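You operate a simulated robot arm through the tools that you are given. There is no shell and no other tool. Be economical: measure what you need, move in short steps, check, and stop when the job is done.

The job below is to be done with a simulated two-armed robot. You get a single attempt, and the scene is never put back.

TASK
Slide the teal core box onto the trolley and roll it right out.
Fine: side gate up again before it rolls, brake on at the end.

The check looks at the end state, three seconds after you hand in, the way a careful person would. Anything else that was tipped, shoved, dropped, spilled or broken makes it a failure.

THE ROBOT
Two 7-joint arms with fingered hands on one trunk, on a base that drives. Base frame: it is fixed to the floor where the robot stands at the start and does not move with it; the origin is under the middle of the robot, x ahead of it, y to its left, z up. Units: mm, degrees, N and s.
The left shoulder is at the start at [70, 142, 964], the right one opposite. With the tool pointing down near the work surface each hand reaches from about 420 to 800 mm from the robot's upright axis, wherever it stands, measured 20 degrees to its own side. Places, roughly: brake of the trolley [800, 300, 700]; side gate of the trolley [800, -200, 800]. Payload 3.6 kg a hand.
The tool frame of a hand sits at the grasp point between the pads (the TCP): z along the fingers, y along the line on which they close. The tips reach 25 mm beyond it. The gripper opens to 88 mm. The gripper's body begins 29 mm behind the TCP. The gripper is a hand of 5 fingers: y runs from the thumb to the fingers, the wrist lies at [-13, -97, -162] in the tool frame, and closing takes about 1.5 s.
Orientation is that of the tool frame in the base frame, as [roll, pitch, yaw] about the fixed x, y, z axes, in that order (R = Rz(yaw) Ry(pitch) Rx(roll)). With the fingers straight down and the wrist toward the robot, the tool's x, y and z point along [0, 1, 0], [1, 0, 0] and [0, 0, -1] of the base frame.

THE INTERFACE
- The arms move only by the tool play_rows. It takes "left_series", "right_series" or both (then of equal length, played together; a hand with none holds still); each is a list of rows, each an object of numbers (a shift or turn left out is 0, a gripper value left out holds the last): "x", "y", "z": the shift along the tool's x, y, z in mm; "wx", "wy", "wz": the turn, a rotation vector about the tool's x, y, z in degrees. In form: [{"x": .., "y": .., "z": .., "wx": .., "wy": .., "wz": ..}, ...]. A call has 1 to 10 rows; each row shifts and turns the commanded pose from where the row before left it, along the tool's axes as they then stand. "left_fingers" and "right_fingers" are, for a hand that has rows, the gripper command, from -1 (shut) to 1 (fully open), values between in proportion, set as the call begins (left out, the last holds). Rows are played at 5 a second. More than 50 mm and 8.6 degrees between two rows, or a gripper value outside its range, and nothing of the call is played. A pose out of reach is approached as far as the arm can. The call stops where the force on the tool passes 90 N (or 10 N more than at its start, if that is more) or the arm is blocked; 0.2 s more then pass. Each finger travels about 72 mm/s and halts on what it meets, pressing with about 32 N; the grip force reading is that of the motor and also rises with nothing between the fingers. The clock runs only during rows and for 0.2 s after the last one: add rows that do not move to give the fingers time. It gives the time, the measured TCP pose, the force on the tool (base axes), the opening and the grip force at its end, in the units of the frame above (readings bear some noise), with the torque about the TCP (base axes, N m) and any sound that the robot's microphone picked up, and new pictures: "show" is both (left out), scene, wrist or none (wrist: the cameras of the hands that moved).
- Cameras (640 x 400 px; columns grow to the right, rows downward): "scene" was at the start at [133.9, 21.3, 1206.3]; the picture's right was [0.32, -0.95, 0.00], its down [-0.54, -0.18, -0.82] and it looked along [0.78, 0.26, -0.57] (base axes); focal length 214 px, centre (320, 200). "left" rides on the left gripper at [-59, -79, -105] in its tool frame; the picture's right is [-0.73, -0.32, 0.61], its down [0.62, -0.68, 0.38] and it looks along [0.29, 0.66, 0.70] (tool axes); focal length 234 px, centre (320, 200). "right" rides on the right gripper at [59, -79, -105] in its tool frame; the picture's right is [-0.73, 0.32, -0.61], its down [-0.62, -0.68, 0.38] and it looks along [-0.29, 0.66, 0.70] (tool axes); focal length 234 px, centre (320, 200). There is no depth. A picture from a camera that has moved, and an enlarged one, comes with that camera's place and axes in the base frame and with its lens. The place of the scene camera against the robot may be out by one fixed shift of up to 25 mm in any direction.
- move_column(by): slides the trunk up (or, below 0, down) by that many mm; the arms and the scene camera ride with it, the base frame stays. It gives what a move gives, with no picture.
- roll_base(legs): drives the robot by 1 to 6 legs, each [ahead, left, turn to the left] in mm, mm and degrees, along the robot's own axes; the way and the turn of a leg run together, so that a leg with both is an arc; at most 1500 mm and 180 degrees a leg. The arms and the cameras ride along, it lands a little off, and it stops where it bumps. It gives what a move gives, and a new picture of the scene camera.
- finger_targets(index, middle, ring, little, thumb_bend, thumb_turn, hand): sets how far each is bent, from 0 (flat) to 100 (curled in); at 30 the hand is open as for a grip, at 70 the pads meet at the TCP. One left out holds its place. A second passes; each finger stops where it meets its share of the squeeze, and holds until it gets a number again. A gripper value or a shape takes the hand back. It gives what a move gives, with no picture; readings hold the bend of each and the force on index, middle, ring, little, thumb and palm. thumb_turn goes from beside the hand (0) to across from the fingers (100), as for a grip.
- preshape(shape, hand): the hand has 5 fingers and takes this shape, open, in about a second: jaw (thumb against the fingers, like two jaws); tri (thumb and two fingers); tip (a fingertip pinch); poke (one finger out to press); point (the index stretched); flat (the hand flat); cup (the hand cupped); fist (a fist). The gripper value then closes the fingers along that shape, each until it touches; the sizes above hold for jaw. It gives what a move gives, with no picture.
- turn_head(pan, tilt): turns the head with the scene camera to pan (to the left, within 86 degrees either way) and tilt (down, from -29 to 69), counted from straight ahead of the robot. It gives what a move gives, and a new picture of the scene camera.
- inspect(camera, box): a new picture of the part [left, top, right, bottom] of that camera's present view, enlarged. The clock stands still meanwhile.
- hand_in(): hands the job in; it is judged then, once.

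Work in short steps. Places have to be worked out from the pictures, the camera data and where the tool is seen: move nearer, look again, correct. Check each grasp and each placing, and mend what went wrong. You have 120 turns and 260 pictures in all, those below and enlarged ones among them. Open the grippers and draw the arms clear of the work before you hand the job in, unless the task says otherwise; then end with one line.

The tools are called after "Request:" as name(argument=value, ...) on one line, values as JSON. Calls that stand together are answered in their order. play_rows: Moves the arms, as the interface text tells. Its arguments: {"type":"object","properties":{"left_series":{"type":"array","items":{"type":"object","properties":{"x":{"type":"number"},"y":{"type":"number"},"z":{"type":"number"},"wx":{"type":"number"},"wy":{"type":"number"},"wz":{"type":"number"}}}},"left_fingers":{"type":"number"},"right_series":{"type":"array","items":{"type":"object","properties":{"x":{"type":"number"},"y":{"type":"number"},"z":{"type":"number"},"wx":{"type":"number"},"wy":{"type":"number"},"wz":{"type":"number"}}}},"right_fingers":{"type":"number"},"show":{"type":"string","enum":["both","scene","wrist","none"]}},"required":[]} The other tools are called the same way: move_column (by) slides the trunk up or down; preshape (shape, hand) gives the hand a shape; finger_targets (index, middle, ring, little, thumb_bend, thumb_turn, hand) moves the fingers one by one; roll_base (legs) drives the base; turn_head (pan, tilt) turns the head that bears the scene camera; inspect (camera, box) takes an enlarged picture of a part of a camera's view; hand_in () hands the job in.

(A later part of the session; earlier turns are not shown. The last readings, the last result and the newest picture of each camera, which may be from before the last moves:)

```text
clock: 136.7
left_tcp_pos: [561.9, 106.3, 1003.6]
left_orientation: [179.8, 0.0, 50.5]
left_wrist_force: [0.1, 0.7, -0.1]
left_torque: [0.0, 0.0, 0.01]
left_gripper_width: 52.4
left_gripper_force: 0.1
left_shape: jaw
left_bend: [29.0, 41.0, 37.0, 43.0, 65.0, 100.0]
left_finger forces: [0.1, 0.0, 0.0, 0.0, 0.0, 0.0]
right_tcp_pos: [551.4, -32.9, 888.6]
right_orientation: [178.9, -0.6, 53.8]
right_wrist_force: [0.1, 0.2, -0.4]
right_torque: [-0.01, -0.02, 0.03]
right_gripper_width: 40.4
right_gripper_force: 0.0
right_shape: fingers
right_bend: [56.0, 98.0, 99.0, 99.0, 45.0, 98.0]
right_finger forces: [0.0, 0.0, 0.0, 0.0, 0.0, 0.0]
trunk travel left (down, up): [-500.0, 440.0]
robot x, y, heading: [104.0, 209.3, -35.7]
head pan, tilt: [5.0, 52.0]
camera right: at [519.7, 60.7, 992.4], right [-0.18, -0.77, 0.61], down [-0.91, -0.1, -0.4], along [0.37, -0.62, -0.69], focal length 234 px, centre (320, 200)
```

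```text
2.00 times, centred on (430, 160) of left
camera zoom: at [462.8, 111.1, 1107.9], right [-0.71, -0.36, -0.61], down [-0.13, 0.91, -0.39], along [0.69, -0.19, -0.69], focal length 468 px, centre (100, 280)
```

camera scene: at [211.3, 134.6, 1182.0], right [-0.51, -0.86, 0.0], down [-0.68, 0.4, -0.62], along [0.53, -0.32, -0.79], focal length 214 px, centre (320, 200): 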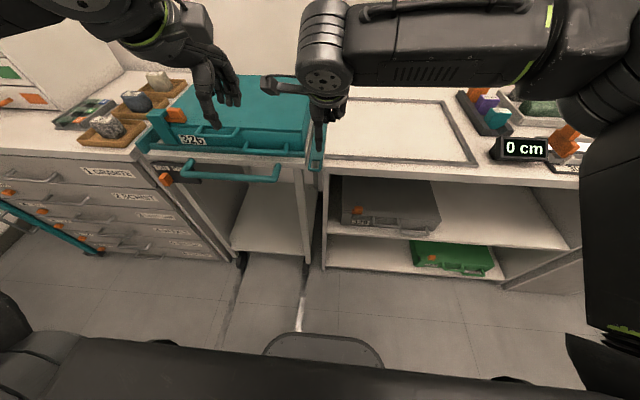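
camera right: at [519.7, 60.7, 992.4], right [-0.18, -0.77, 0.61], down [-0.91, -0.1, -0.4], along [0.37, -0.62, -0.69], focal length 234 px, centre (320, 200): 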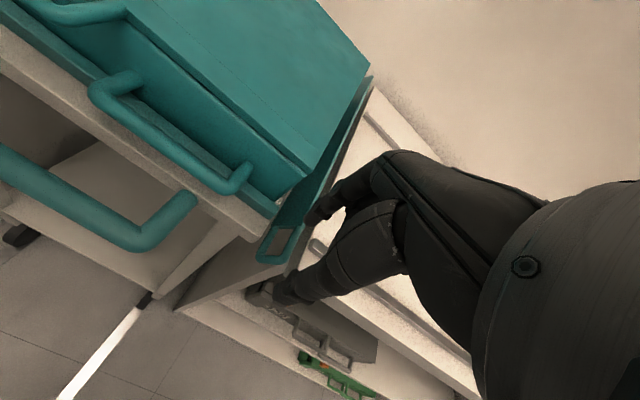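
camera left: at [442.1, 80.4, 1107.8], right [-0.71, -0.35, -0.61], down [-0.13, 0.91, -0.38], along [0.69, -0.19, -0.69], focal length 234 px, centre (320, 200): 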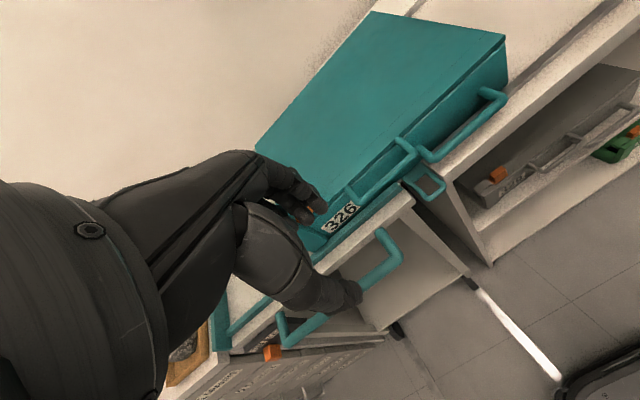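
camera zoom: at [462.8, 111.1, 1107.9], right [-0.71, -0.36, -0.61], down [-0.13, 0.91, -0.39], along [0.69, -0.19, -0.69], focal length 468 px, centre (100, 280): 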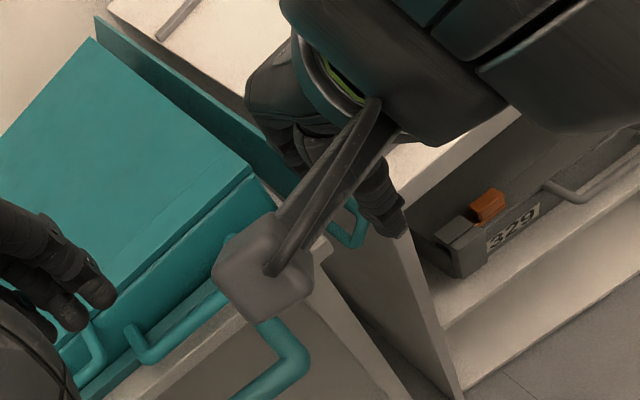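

The gate holds at ~50°. I switch to the poke shape, come down on its outer side and push it upright.

Request:
play_rows(right_series=[{"z": -20}, {"x": -30}, {"x": -30}], show="none")

Request:
preshape(shape="poke", hand="right")

Request:
play_rows(right_series=[{"y": 6}, {"z": 30}, {"z": 28}, {"x": 12}, {"x": 10}, {"x": 8}], show="wrist")

Request:
inspect(camera="left", box=[300, 60, 560, 260])

```text
clock: 137.5
left_tcp_pos: [560.1, 106.1, 1002.9]
left_orientation: [179.9, -0.1, 50.5]
left_wrist_force: [0.8, -0.3, -0.1]
left_torque: [0.0, 0.0, -0.01]
left_gripper_width: 52.6
left_gripper_force: 0.1
left_shape: jaw
left_bend: [29.0, 41.0, 37.0, 43.0, 65.0, 100.0]
left_finger forces: [0.1, 0.0, 0.1, 0.0, 0.0, 0.0]
right_tcp_pos: [515.1, -83.7, 907.7]
right_orientation: [178.9, -0.6, 53.7]
right_wrist_force: [-0.6, -0.1, 0.6]
right_torque: [0.01, 0.01, 0.01]
right_gripper_width: 40.0
right_gripper_force: 0.0
right_shape: fingers
right_bend: [56.0, 98.0, 99.0, 99.0, 45.0, 98.0]
right_finger forces: [0.1, 0.0, 0.0, 0.0, 0.0, 0.0]
trunk travel left (down, up): [-500.0, 440.0]
robot x, y, heading: [106.3, 209.7, -35.8]
head pan, tilt: [5.0, 52.0]
```

```text
clock: 138.4
left_tcp_pos: [560.3, 106.4, 1004.0]
left_orientation: [179.9, 0.0, 50.5]
left_wrist_force: [0.2, -0.2, -0.7]
left_torque: [0.03, -0.01, 0.01]
left_gripper_width: 52.4
left_gripper_force: 0.1
left_shape: jaw
left_bend: [29.0, 41.0, 37.0, 43.0, 65.0, 100.0]
left_finger forces: [0.0, 0.1, 0.0, 0.0, 0.0, 0.0]
right_tcp_pos: [517.3, -81.7, 906.0]
right_orientation: [178.9, -0.6, 53.7]
right_wrist_force: [-0.1, -0.3, -0.2]
right_torque: [-0.03, -0.01, -0.02]
right_gripper_width: 0.0
right_gripper_force: 0.1
right_shape: poke
right_bend: [70.0, 70.0, 99.0, 99.0, 100.0, 100.0]
right_finger forces: [0.1, 0.1, 0.0, 0.1, 0.1, 0.0]
trunk travel left (down, up): [-500.0, 440.0]
robot x, y, heading: [105.7, 207.7, -36.2]
head pan, tilt: [5.0, 52.0]
```

```text
clock: 139.8
left_tcp_pos: [561.1, 105.7, 1002.5]
left_orientation: [179.8, 0.0, 50.6]
left_wrist_force: [-1.4, -0.5, 0.3]
left_torque: [0.0, -0.03, 0.0]
left_gripper_width: 52.6
left_gripper_force: 0.1
left_shape: jaw
left_bend: [29.0, 41.0, 37.0, 43.0, 65.0, 100.0]
left_finger forces: [0.1, 0.1, 0.0, 0.0, 0.0, 0.0]
right_tcp_pos: [539.5, -62.5, 848.5]
right_orientation: [179.0, -0.6, 53.7]
right_wrist_force: [-0.1, -1.2, -0.2]
right_torque: [-0.01, 0.03, -0.01]
right_gripper_width: 0.0
right_gripper_force: 0.0
right_shape: poke
right_bend: [70.0, 70.0, 99.0, 99.0, 100.0, 100.0]
right_finger forces: [0.0, 0.0, 0.1, 0.1, 0.1, 0.0]
trunk travel left (down, up): [-500.0, 440.0]
robot x, y, heading: [107.4, 208.3, -36.0]
head pan, tilt: [5.0, 52.0]
camera right: at [508.4, 32.3, 953.2], right [-0.18, -0.77, 0.61], down [-0.91, -0.1, -0.4], along [0.37, -0.62, -0.69], focal length 234 px, centre (320, 200)
```

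right: 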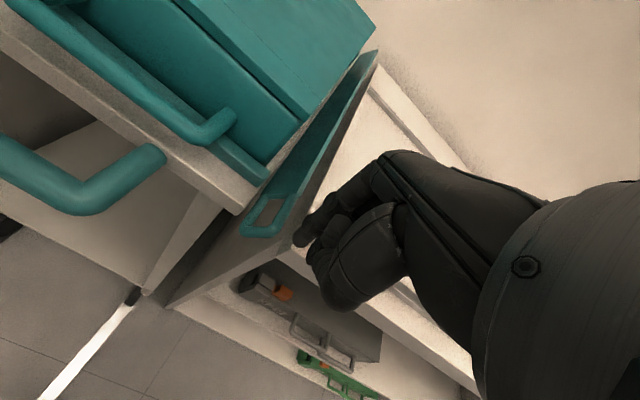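

```text
2.00 times, centred on (430, 160) of left
camera zoom: at [463.1, 110.6, 1107.7], right [-0.71, -0.36, -0.61], down [-0.13, 0.91, -0.38], along [0.69, -0.19, -0.69], focal length 468 px, centre (100, 280)
```

zoom: 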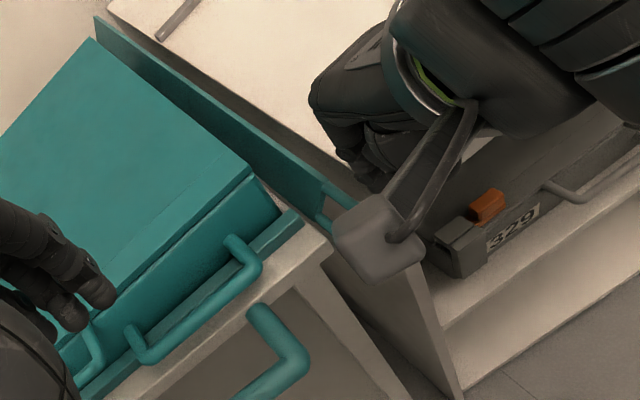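

Request:
play_rows(right_series=[{"x": 7}, {"x": 7}, {"x": 7}, {"x": 6}], show="wrist")

Request:
inspect(camera="left", box=[300, 60, 560, 260])

```text
clock: 140.8
left_tcp_pos: [561.4, 105.7, 1002.0]
left_orientation: [179.8, 0.0, 50.5]
left_wrist_force: [0.1, 0.3, 0.5]
left_torque: [0.0, 0.0, 0.04]
left_gripper_width: 52.1
left_gripper_force: 0.1
left_shape: jaw
left_bend: [29.0, 41.0, 37.0, 43.0, 65.0, 100.0]
left_finger forces: [0.1, 0.1, 0.1, 0.0, 0.0, 0.0]
right_tcp_pos: [555.6, -40.9, 849.1]
right_orientation: [179.0, -0.6, 53.7]
right_wrist_force: [-0.3, 0.0, 0.6]
right_torque: [0.0, 0.01, -0.01]
right_gripper_width: 0.0
right_gripper_force: 0.0
right_shape: poke
right_bend: [70.0, 70.0, 99.0, 99.0, 100.0, 100.0]
right_finger forces: [0.0, 0.2, 0.0, 0.0, 0.0, 0.0]
trunk travel left (down, up): [-500.0, 440.0]
robot x, y, heading: [104.2, 209.1, -35.8]
head pan, tilt: [5.0, 52.0]
camera right: at [523.9, 53.5, 953.6], right [-0.18, -0.77, 0.61], down [-0.91, -0.1, -0.4], along [0.37, -0.62, -0.69], focal length 234 px, centre (320, 200)
```

right: 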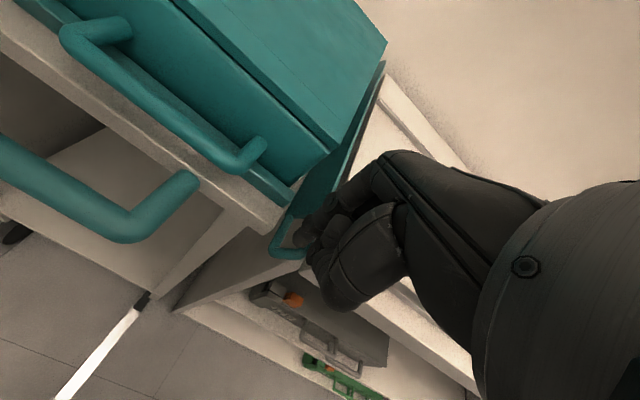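

```text
2.00 times, centred on (430, 160) of left
camera zoom: at [463.1, 110.4, 1107.7], right [-0.71, -0.36, -0.61], down [-0.13, 0.91, -0.38], along [0.69, -0.19, -0.69], focal length 468 px, centre (100, 280)
```

zoom: 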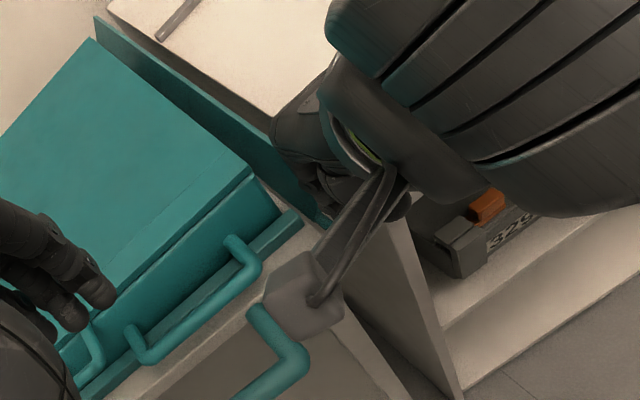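

No contact: the finger passed above the loop, so the gate is lower than I judged. I back off to the right, go 26 mm lower and push from there.

Request:
play_rows(right_series=[{"x": -25}, {"x": -25}, {"x": -10}, {"z": 14, "y": -2}, {"z": 14, "y": -2}], show="wrist")

Request:
inspect(camera="scene", box=[250, 90, 370, 190])

```text
clock: 142.0
left_tcp_pos: [561.5, 105.2, 1003.0]
left_orientation: [179.9, 0.0, 50.4]
left_wrist_force: [-0.3, 0.1, 0.1]
left_torque: [-0.02, 0.0, -0.01]
left_gripper_width: 52.2
left_gripper_force: 0.0
left_shape: jaw
left_bend: [29.0, 41.0, 37.0, 43.0, 65.0, 100.0]
left_finger forces: [0.0, 0.0, 0.1, 0.0, 0.1, 0.1]
right_tcp_pos: [518.5, -86.9, 822.2]
right_orientation: [179.0, -0.5, 53.8]
right_wrist_force: [-0.9, 0.4, 0.4]
right_torque: [0.02, -0.03, -0.01]
right_gripper_width: 0.0
right_gripper_force: 0.1
right_shape: poke
right_bend: [70.0, 70.0, 99.0, 99.0, 100.0, 100.0]
right_finger forces: [0.1, 0.0, 0.1, 0.0, 0.0, 0.0]
trunk travel left (down, up): [-500.0, 440.0]
robot x, y, heading: [105.0, 210.6, -35.7]
head pan, tilt: [5.0, 52.0]
camera right: at [485.9, 7.0, 924.9], right [-0.18, -0.77, 0.61], down [-0.91, -0.1, -0.4], along [0.37, -0.62, -0.69], focal length 234 px, centre (320, 200)
```

right: 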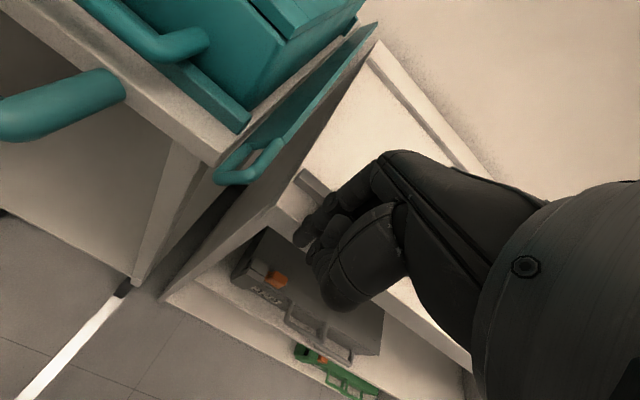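

```text
4.00 times, centred on (310, 140) of scene
camera zoom: at [211.3, 134.4, 1181.9], right [-0.51, -0.86, 0.0], down [-0.68, 0.4, -0.62], along [0.53, -0.32, -0.79], focal length 858 px, centre (360, 440)
```

zoom: 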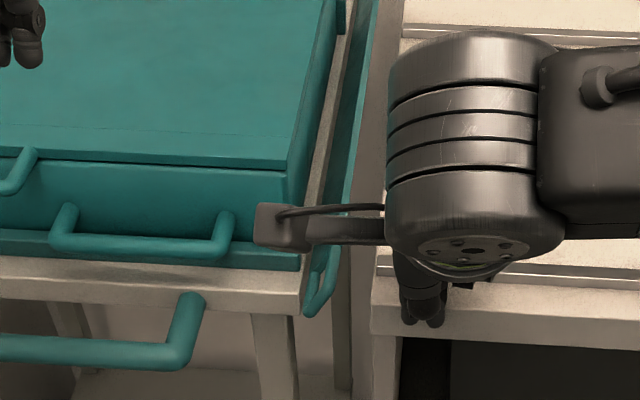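

The gate now stands at ~65°: the light push did work. I go back up to z≈850 and push further left until it stops upright.

Request:
play_rows(right_series=[{"z": -26, "y": 3}, {"x": 25}, {"x": 20}, {"x": 10}, {"x": 6}, {"x": 6}], show="none")

Request:
inspect(camera="scene", box=[250, 90, 370, 190])

Request:
inspect(camera="right", box=[180, 0, 440, 300])

```text
clock: 143.4
left_tcp_pos: [558.8, 100.2, 1003.5]
left_orientation: [-180.0, -0.2, 50.3]
left_wrist_force: [-0.2, 0.1, 0.4]
left_torque: [-0.01, -0.02, 0.0]
left_gripper_width: 52.5
left_gripper_force: 0.0
left_shape: jaw
left_bend: [29.0, 41.0, 37.0, 43.0, 65.0, 100.0]
left_finger forces: [0.0, 0.1, 0.1, 0.0, 0.1, 0.0]
right_tcp_pos: [555.5, -41.3, 846.3]
right_orientation: [179.0, -0.6, 53.3]
right_wrist_force: [-17.4, -30.0, -3.4]
right_torque: [-0.74, 0.42, -0.04]
right_gripper_width: 0.0
right_gripper_force: 0.1
right_shape: poke
right_bend: [70.0, 70.0, 99.0, 99.0, 100.0, 100.0]
right_finger forces: [33.1, 0.1, 0.0, 0.0, 0.1, 0.0]
trunk travel left (down, up): [-500.0, 440.0]
robot x, y, heading: [102.7, 208.8, -36.0]
head pan, tilt: [5.0, 52.0]
```

```text
4.00 times, centred on (310, 140) of scene
camera zoom: at [208.3, 128.9, 1181.7], right [-0.52, -0.86, -0.01], down [-0.67, 0.41, -0.62], along [0.53, -0.31, -0.79], focal length 858 px, centre (360, 440)
```

zoom: 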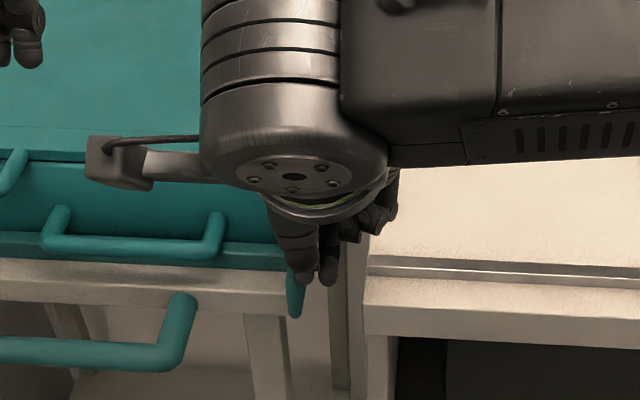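

```text
1.33 times, centred on (310, 150) of right
camera zoom: at [525.1, 53.2, 950.4], right [-0.19, -0.77, 0.6], down [-0.91, -0.09, -0.4], along [0.37, -0.63, -0.69], focal length 312 px, centre (333, 267)
```

zoom: 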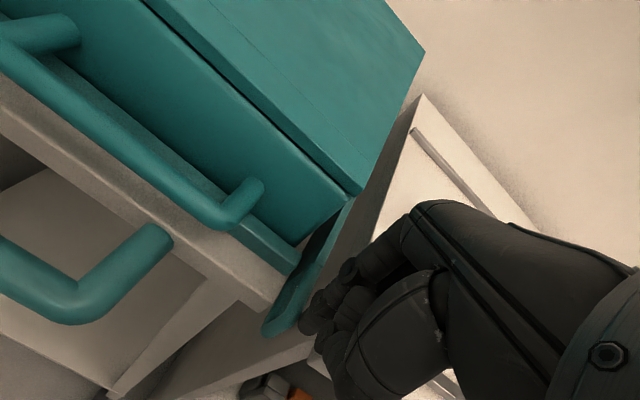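

The gate is upright and stopped at 33 N. I withdraw the hand to the right and up and verify.

Request:
play_rows(right_series=[{"x": -15}, {"x": -25}, {"x": -25, "z": -20}, {"z": -40}, {"z": -40}, {"x": -40}, {"x": -45}], show="wrist")

Request:
turn_head(pan=5, tilt=50)

Request:
inspect(camera="scene", box=[120, 60, 360, 210])

Request:
inspect(camera="left", box=[300, 60, 560, 260])

```text
clock: 145.0
left_tcp_pos: [561.2, 105.3, 1003.8]
left_orientation: [179.9, 0.0, 50.5]
left_wrist_force: [0.0, 0.2, -1.0]
left_torque: [-0.02, 0.0, 0.05]
left_gripper_width: 52.5
left_gripper_force: 0.1
left_shape: jaw
left_bend: [29.0, 41.0, 37.0, 43.0, 65.0, 100.0]
left_finger forces: [0.1, 0.0, 0.1, 0.0, 0.1, 0.0]
right_tcp_pos: [466.9, -154.3, 946.4]
right_orientation: [178.8, -0.9, 53.7]
right_wrist_force: [-0.9, -0.7, 0.4]
right_torque: [-0.01, -0.01, 0.05]
right_gripper_width: 0.0
right_gripper_force: 0.1
right_shape: poke
right_bend: [70.0, 70.0, 99.0, 99.0, 100.0, 100.0]
right_finger forces: [0.0, 0.1, 0.0, 0.0, 0.0, 0.1]
trunk travel left (down, up): [-500.0, 440.0]
robot x, y, heading: [108.6, 207.4, -35.9]
head pan, tilt: [5.0, 52.0]
camera right: at [434.8, -60.8, 1049.9], right [-0.18, -0.78, 0.6], down [-0.91, -0.1, -0.4], along [0.37, -0.62, -0.69], focal length 234 px, centre (320, 200)
```

right: 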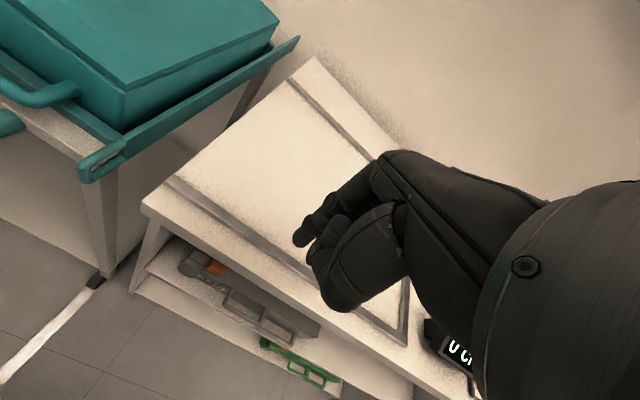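

```text
clock: 145.6
left_tcp_pos: [561.1, 105.0, 1005.2]
left_orientation: [180.0, 0.1, 50.5]
left_wrist_force: [0.5, -0.5, 0.1]
left_torque: [0.01, 0.02, 0.0]
left_gripper_width: 52.4
left_gripper_force: 0.2
left_shape: jaw
left_bend: [29.0, 41.0, 37.0, 43.0, 65.0, 100.0]
left_finger forces: [0.0, 0.1, 0.0, 0.0, 0.0, 0.0]
right_tcp_pos: [467.6, -153.3, 945.3]
right_orientation: [178.9, -0.5, 53.8]
right_wrist_force: [0.2, -0.1, 0.6]
right_torque: [0.02, -0.04, -0.01]
right_gripper_width: 0.0
right_gripper_force: 0.2
right_shape: poke
right_bend: [70.0, 70.0, 99.0, 99.0, 100.0, 100.0]
right_finger forces: [0.0, 0.1, 0.0, 0.0, 0.0, 0.0]
trunk travel left (down, up): [-500.0, 440.0]
robot x, y, heading: [106.5, 209.5, -35.8]
head pan, tilt: [5.0, 50.0]
camera scene: at [213.0, 133.8, 1184.5], right [-0.51, -0.86, 0.0], down [-0.66, 0.39, -0.64], along [0.55, -0.33, -0.77], focal length 214 px, centre (320, 200)
```

scene: 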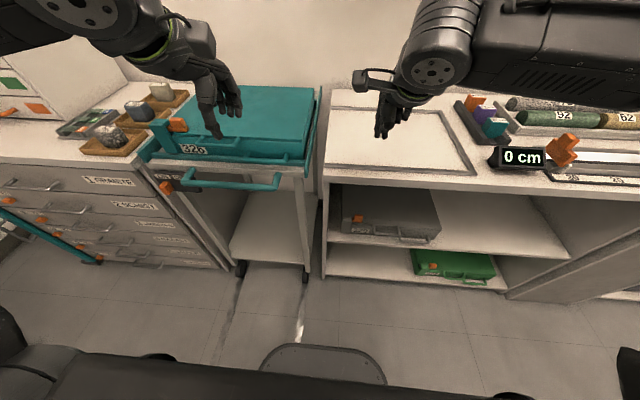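

```text
2.67 times, centred on (240, 135) of scene
camera zoom: at [213.0, 133.8, 1184.5], right [-0.51, -0.86, 0.0], down [-0.66, 0.39, -0.64], along [0.55, -0.33, -0.77], focal length 572 px, centre (533, 373)
```

zoom: 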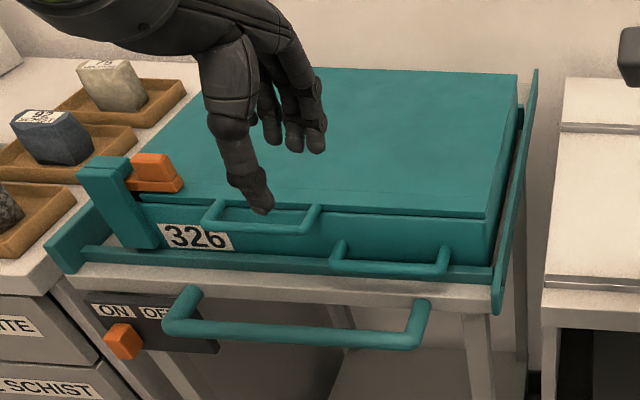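

```text
2.00 times, centred on (430, 160) of left
camera zoom: at [463.2, 110.5, 1107.7], right [-0.71, -0.36, -0.61], down [-0.13, 0.91, -0.38], along [0.69, -0.19, -0.69], focal length 468 px, centre (100, 280)
```

zoom: 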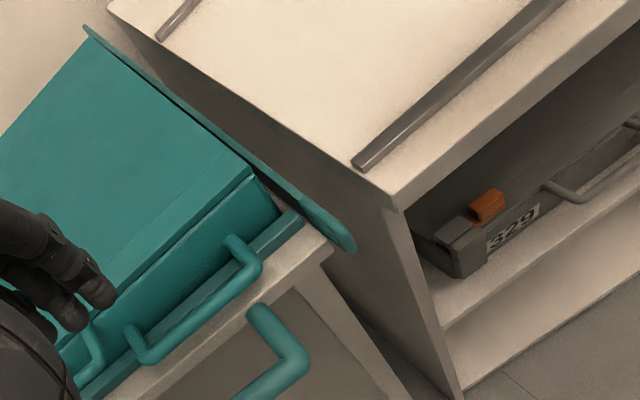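

The gate is upright with the box inside, just as at the start. Now the brake: knob at ON, about V 705, z 740. I drive left 230 mm to look at it closely.

Request:
roll_base(legs=[[0, 230, 0]])

Request:
inspect(camera="scene", box=[200, 100, 400, 240])

Request:
inspect(camera="left", box=[0, 0, 640, 400])

```text
clock: 147.4
left_tcp_pos: [696.6, 290.9, 1003.1]
left_orientation: [180.0, -0.1, 50.4]
left_wrist_force: [0.7, 0.4, 0.3]
left_torque: [0.02, -0.01, 0.01]
left_gripper_width: 52.6
left_gripper_force: 0.2
left_shape: jaw
left_bend: [29.0, 41.0, 37.0, 43.0, 65.0, 100.0]
left_finger forces: [0.1, 0.0, 0.0, 0.0, 0.1, 0.1]
right_tcp_pos: [603.5, 31.6, 945.3]
right_orientation: [178.9, -0.6, 53.7]
right_wrist_force: [-0.1, 0.0, -0.2]
right_torque: [0.0, 0.01, -0.03]
right_gripper_width: 0.2
right_gripper_force: 0.0
right_shape: poke
right_bend: [70.0, 70.0, 99.0, 99.0, 100.0, 100.0]
right_finger forces: [0.0, 0.1, 0.1, 0.0, 0.1, 0.1]
trunk travel left (down, up): [-500.0, 440.0]
robot x, y, heading: [242.3, 391.6, -35.7]
head pan, tilt: [5.0, 50.0]
camera scene: at [347.5, 319.4, 1184.6], right [-0.51, -0.86, 0.0], down [-0.66, 0.39, -0.64], along [0.55, -0.33, -0.77], focal length 214 px, centre (320, 200)
```

scene: 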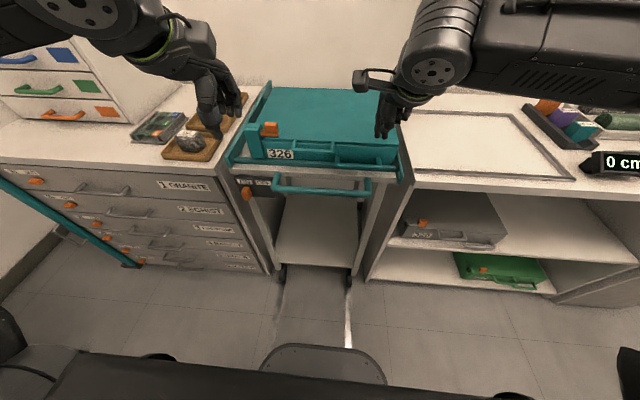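

```text
2.86 times, centred on (300, 170) of scene
camera zoom: at [347.5, 319.4, 1184.6], right [-0.51, -0.86, 0.0], down [-0.66, 0.39, -0.64], along [0.55, -0.33, -0.77], focal length 613 px, centre (377, 286)
```

zoom: 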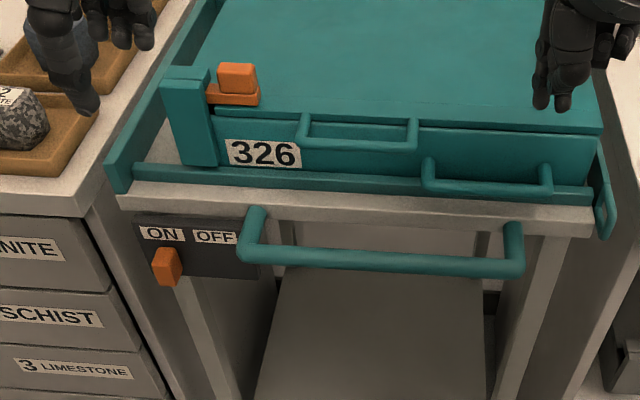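

```text
1.00 times, centred on (320, 200) of left
camera zoom: at [597.6, 295.9, 1107.6], right [-0.71, -0.36, -0.61], down [-0.13, 0.91, -0.38], along [0.69, -0.2, -0.69], focal length 234 px, centre (320, 200)
```

zoom: 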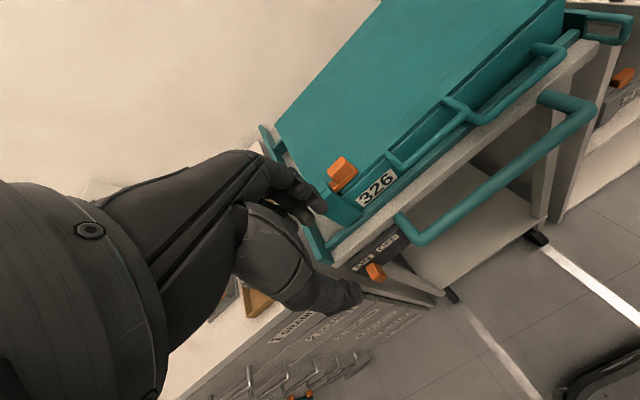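

The knob is at about U 458, V 702, z 745, to be slid ~50 mm right from ON to OFF. I back the robot off a bit and prepare the left hand: index pointing, tilted 45° forward.

Request:
roll_base(legs=[[-130, 20, 0]])

Request:
preshape(shape="point", hand="left")

Request:
play_rows(left_series=[{"z": 30, "wx": -8}, {"z": 30, "wx": -8}, {"z": 30, "wx": -8}, {"wx": -8}, {"wx": -8}, {"wx": -5, "wy": 0, "wz": 0}])

```text
clock: 148.7
left_tcp_pos: [601.7, 383.0, 1004.2]
left_orientation: [179.8, 0.0, 50.5]
left_wrist_force: [0.1, 0.2, -0.6]
left_torque: [0.0, -0.03, 0.01]
left_gripper_width: 52.4
left_gripper_force: 0.1
left_shape: jaw
left_bend: [29.0, 41.0, 37.0, 43.0, 65.0, 100.0]
left_finger forces: [0.1, 0.0, 0.0, 0.0, 0.1, 0.0]
right_tcp_pos: [507.8, 123.8, 946.7]
right_orientation: [178.9, -0.6, 53.6]
right_wrist_force: [-0.5, -0.3, 1.0]
right_torque: [0.02, 0.04, 0.0]
right_gripper_width: 0.2
right_gripper_force: 0.1
right_shape: poke
right_bend: [70.0, 70.0, 99.0, 99.0, 100.0, 100.0]
right_finger forces: [0.0, 0.0, 0.0, 0.0, 0.0, 0.0]
trunk travel left (down, up): [-500.0, 440.0]
robot x, y, heading: [147.1, 489.2, -35.7]
head pan, tilt: [5.0, 50.0]
camera scene: at [253.1, 411.6, 1184.6], right [-0.52, -0.86, 0.0], down [-0.66, 0.39, -0.64], along [0.55, -0.33, -0.77], focal length 214 px, centre (320, 200)
```

scene: 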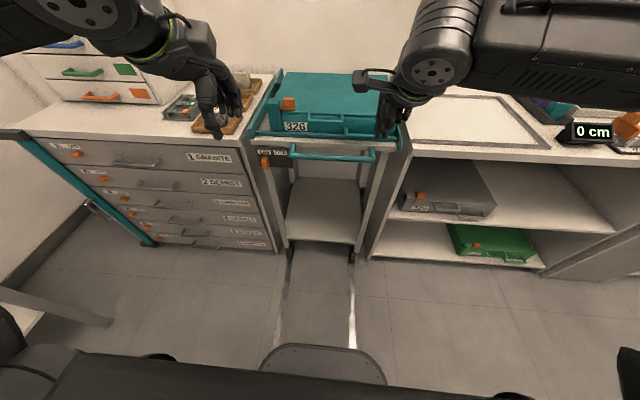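

```text
clock: 149.6
left_tcp_pos: [602.2, 382.5, 1003.6]
left_orientation: [179.9, 0.0, 50.4]
left_wrist_force: [0.2, 0.2, -0.5]
left_torque: [0.0, -0.06, 0.0]
left_gripper_width: 80.8
left_gripper_force: 0.0
left_shape: point
left_bend: [20.0, 100.0, 100.0, 100.0, 98.0, 88.0]
left_finger forces: [0.0, 0.1, 0.0, 0.1, 0.0, 0.0]
right_tcp_pos: [507.7, 122.8, 945.0]
right_orientation: [179.0, -0.6, 53.6]
right_wrist_force: [-0.7, -0.3, 0.0]
right_torque: [0.01, -0.02, 0.03]
right_gripper_width: 0.0
right_gripper_force: 0.1
right_shape: poke
right_bend: [70.0, 70.0, 99.0, 99.0, 100.0, 100.0]
right_finger forces: [0.0, 0.0, 0.1, 0.0, 0.0, 0.0]
trunk travel left (down, up): [-500.0, 440.0]
robot x, y, heading: [145.6, 488.9, -36.4]
head pan, tilt: [5.0, 50.0]
```

```text
clock: 150.9
left_tcp_pos: [652.1, 342.5, 924.5]
left_orientation: [134.8, -0.1, 50.4]
left_wrist_force: [0.5, -0.9, -0.1]
left_torque: [0.02, 0.01, -0.04]
left_gripper_width: 80.5
left_gripper_force: 0.1
left_shape: point
left_bend: [20.0, 100.0, 100.0, 100.0, 98.0, 88.0]
left_finger forces: [0.0, 0.0, 0.1, 0.1, 0.0, 0.0]
left hand out of reach, approached as far as the arm can: row 3, 4, 5, 6
right_tcp_pos: [508.4, 122.1, 945.1]
right_orientation: [178.9, -0.6, 53.6]
right_wrist_force: [0.3, -1.0, -0.5]
right_torque: [0.01, 0.0, 0.0]
right_gripper_width: 0.0
right_gripper_force: 0.1
right_shape: poke
right_bend: [70.0, 70.0, 99.0, 99.0, 100.0, 100.0]
right_finger forces: [0.0, 0.1, 0.0, 0.1, 0.1, 0.0]
trunk travel left (down, up): [-500.0, 440.0]
robot x, y, heading: [144.1, 484.3, -35.9]
head pan, tilt: [5.0, 50.0]
camera scene: at [253.8, 411.1, 1184.6], right [-0.51, -0.86, 0.0], down [-0.66, 0.39, -0.64], along [0.55, -0.33, -0.77], focal length 214 px, centre (320, 200)
camera left: at [515.1, 380.6, 941.5], right [-0.31, -0.69, -0.66], down [0.24, 0.61, -0.75], along [0.92, -0.39, -0.02], focal length 234 px, centre (320, 200)
```

scene: 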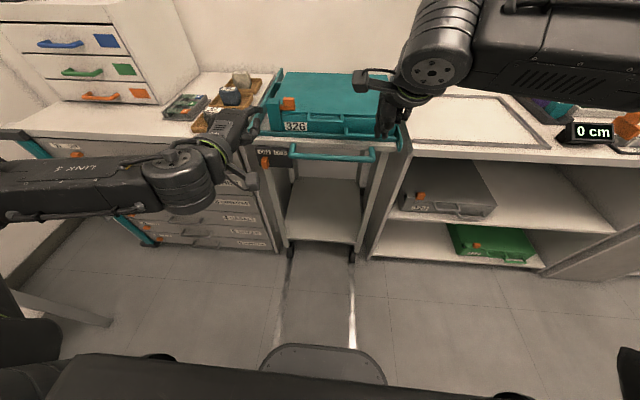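
left: 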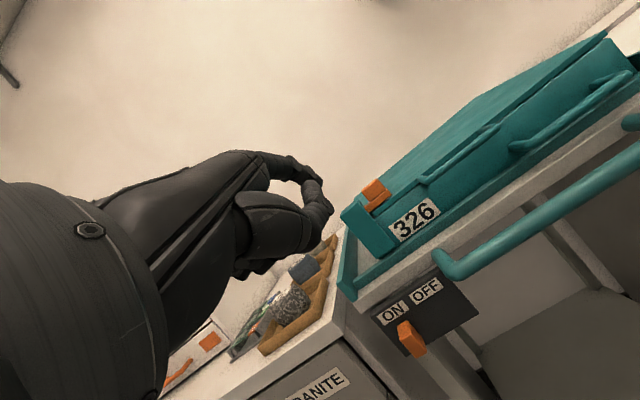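

The left camera shows the brake well: ON at V≈694, OFF at V≈645, knob at U 455, z 745. I set only the index as a rod and bring it to the knob's left side, approaching diagonally.

Request:
finger_targets(hand="left", index=68, middle=99, ring=99, little=99, thumb_bend=100, thumb_turn=100)

Request:
play_rows(left_series=[{"x": 30, "y": -16}, {"x": 30, "y": -15}, {"x": 27, "y": -15}, {"z": 35}, {"z": 35}, {"z": 35}, {"z": 30}], show="wrist")

Request:
inspect(camera="left", box=[240, 120, 500, 340])

Request:
inspect(camera="scene", box=[190, 80, 350, 220])

```text
clock: 151.9
left_tcp_pos: [653.0, 342.8, 924.0]
left_orientation: [134.9, -0.1, 50.5]
left_wrist_force: [-0.8, -0.6, 0.6]
left_torque: [-0.01, -0.04, 0.01]
left_gripper_width: 14.7
left_gripper_force: 0.0
left_shape: fingers
left_bend: [41.0, 99.0, 99.0, 99.0, 98.0, 100.0]
left_finger forces: [0.0, 0.0, 0.1, 0.0, 0.1, 0.0]
right_tcp_pos: [508.7, 123.0, 946.1]
right_orientation: [178.9, -0.6, 53.7]
right_wrist_force: [-0.8, -0.3, 0.2]
right_torque: [-0.03, -0.02, 0.01]
right_gripper_width: 0.0
right_gripper_force: 0.1
right_shape: poke
right_bend: [70.0, 70.0, 99.0, 99.0, 100.0, 100.0]
right_finger forces: [0.1, 0.0, 0.0, 0.0, 0.1, 0.0]
trunk travel left (down, up): [-500.0, 440.0]
robot x, y, heading: [143.5, 486.4, -36.2]
head pan, tilt: [5.0, 50.0]
```

```text
clock: 153.6
left_tcp_pos: [764.9, 364.7, 796.0]
left_orientation: [134.9, 0.0, 50.4]
left_wrist_force: [0.4, 0.9, -0.6]
left_torque: [0.02, -0.01, -0.02]
left_gripper_width: 14.4
left_gripper_force: 0.0
left_shape: fingers
left_bend: [41.0, 99.0, 99.0, 99.0, 98.0, 100.0]
left_finger forces: [0.0, 0.0, 0.0, 0.1, 0.0, 0.0]
left hand out of reach, approached as far as the arm can: row 1
right_tcp_pos: [509.7, 123.5, 945.5]
right_orientation: [179.0, -0.6, 53.6]
right_wrist_force: [0.8, 0.8, 0.1]
right_torque: [0.01, 0.0, 0.01]
right_gripper_width: 0.0
right_gripper_force: 0.1
right_shape: poke
right_bend: [70.0, 70.0, 99.0, 99.0, 100.0, 100.0]
right_finger forces: [0.0, 0.0, 0.0, 0.1, 0.0, 0.1]
trunk travel left (down, up): [-500.0, 440.0]
robot x, y, heading: [149.6, 487.0, -35.7]
head pan, tilt: [5.0, 50.0]
camera left: at [627.4, 402.0, 813.6], right [-0.31, -0.69, -0.66], down [0.24, 0.61, -0.75], along [0.92, -0.39, -0.03], focal length 234 px, centre (320, 200)
```

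left: 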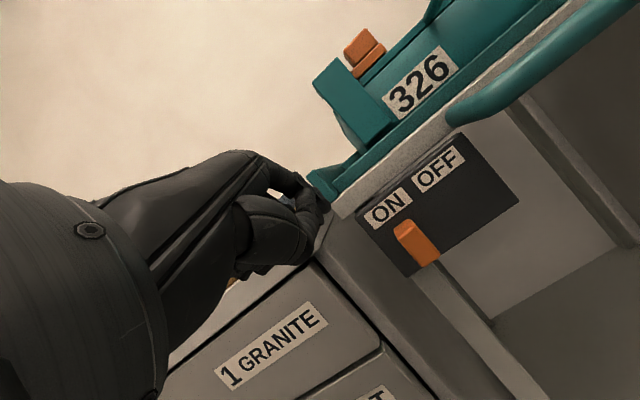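

```text
1.82 times, centred on (370, 230) of left
camera zoom: at [627.4, 402.0, 813.6], right [-0.31, -0.69, -0.66], down [0.24, 0.61, -0.75], along [0.92, -0.39, -0.03], focal length 426 px, centre (229, 146)
```

zoom: 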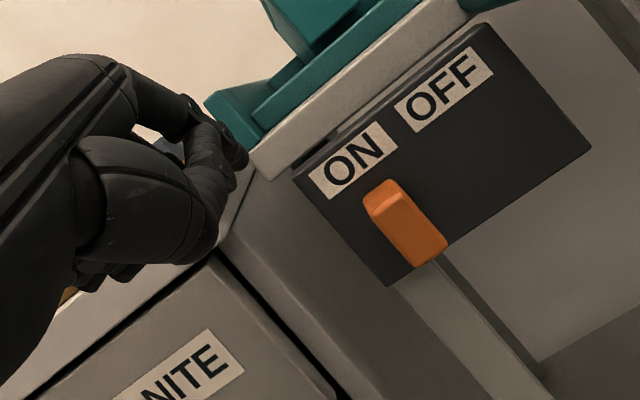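

```text
2.86 times, centred on (270, 150) of scene
camera zoom: at [254.2, 410.9, 1184.5], right [-0.51, -0.86, 0.0], down [-0.66, 0.39, -0.64], along [0.55, -0.33, -0.77], focal length 613 px, centre (463, 343)
```

zoom: 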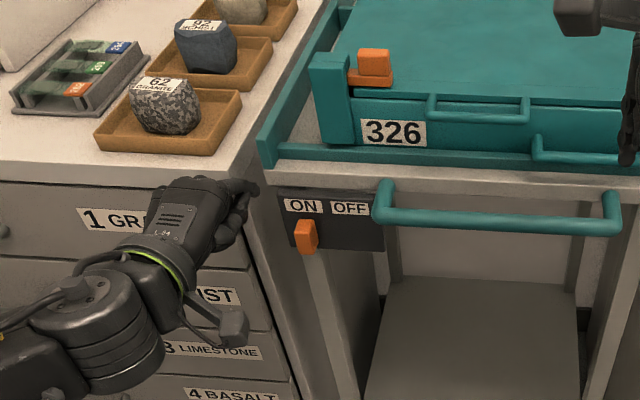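

The index (resting on the thumb) ends ~25 mm above-forward of the TCP, near U 443, V 731, z 800. I go straight down 50 mm beside the knob.

Request:
play_rows(left_series=[{"y": -9, "z": 9}, {"y": -9, "z": 9}, {"y": -9, "z": 9}, {"y": -8, "z": 8}], show="none")

Request:
inspect(camera="left", box=[200, 60, 500, 300])

Request:
inspect(camera="scene", box=[200, 110, 320, 200])

```text
clock: 154.6
left_tcp_pos: [764.5, 365.5, 746.5]
left_orientation: [134.9, 0.0, 50.4]
left_wrist_force: [-0.6, -0.2, -0.9]
left_torque: [0.04, 0.01, 0.0]
left_gripper_width: 14.4
left_gripper_force: 0.0
left_shape: fingers
left_bend: [41.0, 99.0, 99.0, 99.0, 98.0, 100.0]
left_finger forces: [0.1, 0.0, 0.1, 0.0, 0.1, 0.0]
right_tcp_pos: [508.8, 122.8, 946.1]
right_orientation: [178.9, -0.7, 53.7]
right_wrist_force: [-0.3, -0.4, -0.9]
right_torque: [-0.03, 0.01, 0.02]
right_gripper_width: 0.0
right_gripper_force: 0.0
right_shape: poke
right_bend: [70.0, 70.0, 99.0, 99.0, 100.0, 100.0]
right_finger forces: [0.0, 0.1, 0.0, 0.0, 0.1, 0.0]
trunk travel left (down, up): [-500.0, 440.0]
robot x, y, heading: [147.5, 486.2, -35.8]
head pan, tilt: [5.0, 50.0]
```

```text
1.67 times, centred on (350, 180) of left
camera zoom: at [626.9, 403.4, 764.3], right [-0.31, -0.69, -0.66], down [0.24, 0.61, -0.75], along [0.92, -0.39, -0.03], focal length 390 px, centre (270, 233)
```

zoom: 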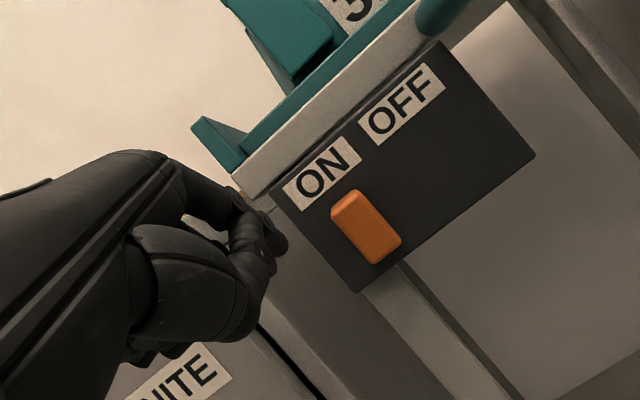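

```text
4.44 times, centred on (260, 155) of scene
camera zoom: at [253.8, 411.1, 1184.6], right [-0.51, -0.86, 0.0], down [-0.66, 0.39, -0.64], along [0.55, -0.33, -0.77], focal length 953 px, centre (587, 400)
```

zoom: 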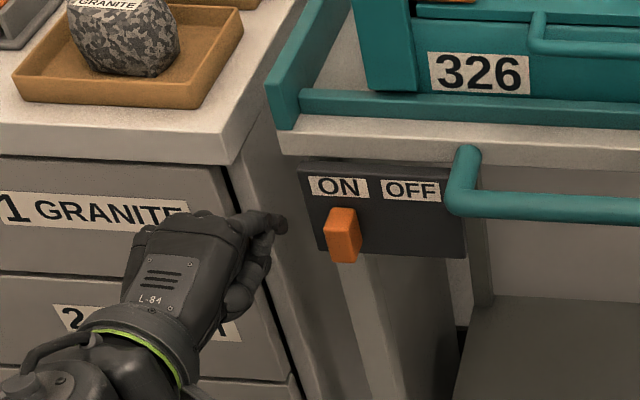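

The index tip is level with the knob on its left. I advance 9 mm for engagement and sweep right.

Request:
play_rows(left_series=[{"y": 4, "z": 9}, {"x": -8}, {"x": -8}, {"x": -8}, {"x": -6}], show="none")

Request:
inspect(camera="left", box=[200, 60, 500, 300])

Request:
inspect(camera="scene", box=[200, 110, 320, 200])

```text
clock: 155.8
left_tcp_pos: [752.9, 337.6, 742.7]
left_orientation: [134.9, 0.0, 50.6]
left_wrist_force: [1.5, 0.6, 0.5]
left_torque: [0.0, 0.0, 0.0]
left_gripper_width: 14.2
left_gripper_force: 0.1
left_shape: fingers
left_bend: [41.0, 99.0, 99.0, 99.0, 98.0, 100.0]
left_finger forces: [0.9, 0.0, 0.0, 0.0, 0.0, 0.0]
right_tcp_pos: [508.7, 124.2, 945.8]
right_orientation: [179.0, -0.7, 53.7]
right_wrist_force: [-0.7, -0.4, -0.4]
right_torque: [0.04, -0.02, -0.01]
right_gripper_width: 0.0
right_gripper_force: 0.0
right_shape: poke
right_bend: [70.0, 70.0, 99.0, 99.0, 100.0, 100.0]
right_finger forces: [0.0, 0.1, 0.1, 0.0, 0.1, 0.1]
trunk travel left (down, up): [-500.0, 440.0]
robot x, y, heading: [148.3, 484.2, -35.9]
head pan, tilt: [5.0, 50.0]
```

```text
1.67 times, centred on (350, 180) of left
camera zoom: at [614.6, 374.5, 760.6], right [-0.31, -0.69, -0.66], down [0.24, 0.61, -0.75], along [0.92, -0.39, -0.03], focal length 390 px, centre (270, 233)
```

zoom: 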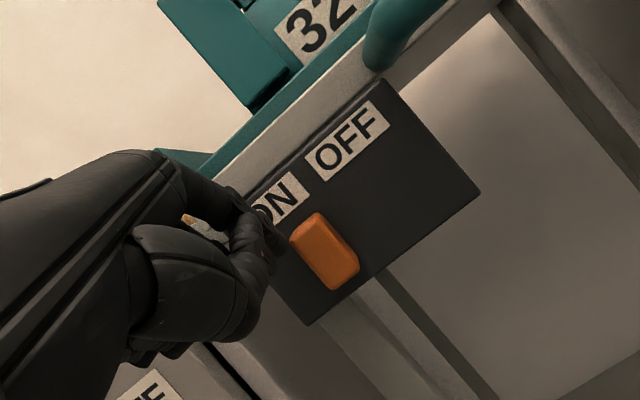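

```text
4.44 times, centred on (260, 155) of scene
camera zoom: at [253.9, 411.0, 1184.6], right [-0.51, -0.86, 0.0], down [-0.66, 0.39, -0.64], along [0.55, -0.33, -0.77], focal length 953 px, centre (587, 400)
```

zoom: 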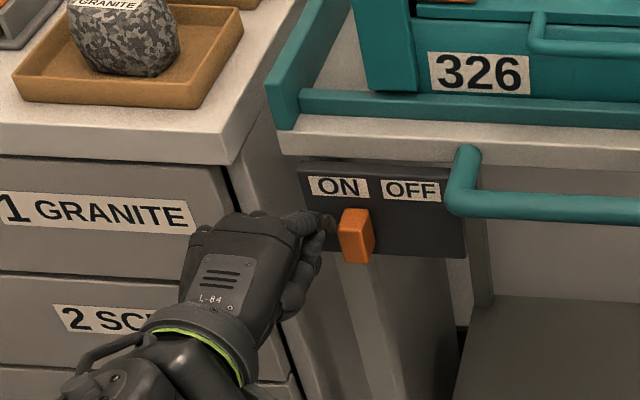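

The knob is moving right. I continue about 40 mm.

Request:
play_rows(left_series=[{"x": -8, "y": 0.5, "z": 0.6}, {"x": -8, "y": 0.5, "z": 0.6}, {"x": -8, "y": 0.5, "z": 0.6}, {"x": -8, "y": 0.5, "z": 0.6}, {"x": -6, "y": 0.5, "z": 0.6}], show="none")

Request:
inspect(camera="scene", box=[200, 110, 320, 200])

```text
clock: 156.9
left_tcp_pos: [731.1, 304.9, 741.8]
left_orientation: [134.9, -0.1, 50.4]
left_wrist_force: [-0.8, 0.8, 0.4]
left_torque: [0.01, -0.02, -0.02]
left_gripper_width: 14.1
left_gripper_force: 0.1
left_shape: fingers
left_bend: [41.0, 99.0, 99.0, 99.0, 98.0, 100.0]
left_finger forces: [0.9, 0.0, 0.1, 0.0, 0.0, 0.0]
right_tcp_pos: [508.7, 121.9, 946.9]
right_orientation: [178.9, -0.6, 53.5]
right_wrist_force: [0.3, -0.2, 0.0]
right_torque: [-0.03, 0.02, 0.04]
right_gripper_width: 0.1
right_gripper_force: 0.0
right_shape: poke
right_bend: [70.0, 70.0, 99.0, 99.0, 100.0, 100.0]
right_finger forces: [0.0, 0.1, 0.0, 0.0, 0.0, 0.0]
trunk travel left (down, up): [-500.0, 440.0]
robot x, y, heading: [147.6, 486.2, -36.0]
head pan, tilt: [5.0, 50.0]
```

```text
4.44 times, centred on (260, 155) of scene
camera zoom: at [253.6, 411.2, 1184.6], right [-0.51, -0.86, 0.0], down [-0.66, 0.39, -0.64], along [0.55, -0.33, -0.77], focal length 953 px, centre (587, 400)
```

zoom: 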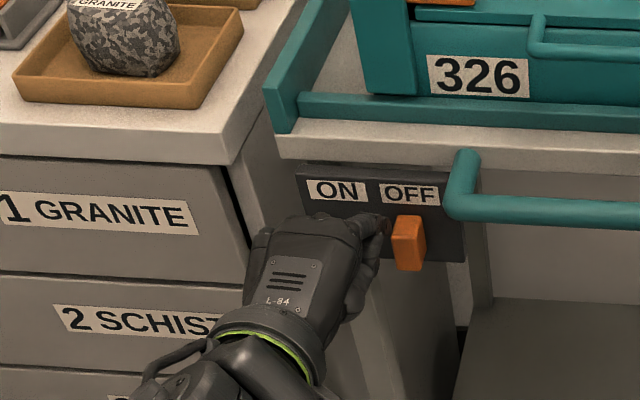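

The knob is under OFF. I push a little more to find the end stop.

Request:
play_rows(left_series=[{"x": -3}, {"x": -3}], show="none")

Request:
inspect(camera="scene", box=[200, 110, 320, 200])

```text
clock: 157.6
left_tcp_pos: [727.0, 302.0, 741.7]
left_orientation: [134.9, 0.0, 50.6]
left_wrist_force: [3.5, 3.8, 1.1]
left_torque: [-0.08, 0.0, 0.2]
left_gripper_width: 14.1
left_gripper_force: 2.2
left_shape: fingers
left_bend: [41.0, 99.0, 99.0, 99.0, 97.0, 100.0]
left_finger forces: [4.5, 0.0, 0.0, 0.1, 0.1, 0.0]
right_tcp_pos: [509.3, 124.0, 945.7]
right_orientation: [178.9, -0.6, 53.7]
right_wrist_force: [-0.4, -0.2, -0.5]
right_torque: [0.02, -0.02, -0.03]
right_gripper_width: 0.0
right_gripper_force: 0.1
right_shape: poke
right_bend: [70.0, 70.0, 99.0, 99.0, 100.0, 100.0]
right_finger forces: [0.0, 0.0, 0.0, 0.0, 0.0, 0.0]
trunk travel left (down, up): [-500.0, 440.0]
robot x, y, heading: [151.5, 485.8, -35.6]
head pan, tilt: [5.0, 50.0]
```

```text
4.44 times, centred on (260, 155) of scene
camera zoom: at [254.1, 411.8, 1184.6], right [-0.51, -0.86, 0.0], down [-0.66, 0.39, -0.64], along [0.55, -0.33, -0.77], focal length 953 px, centre (587, 400)
```

zoom: 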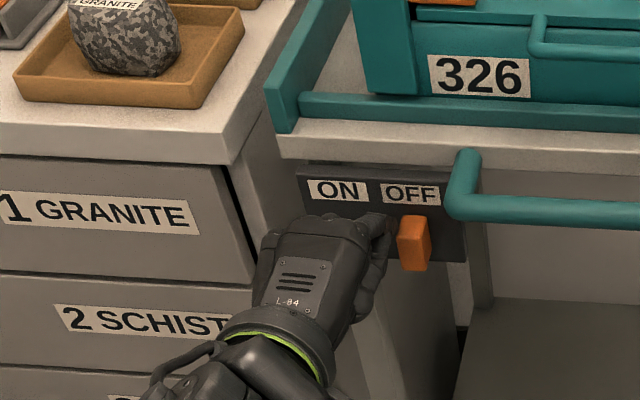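

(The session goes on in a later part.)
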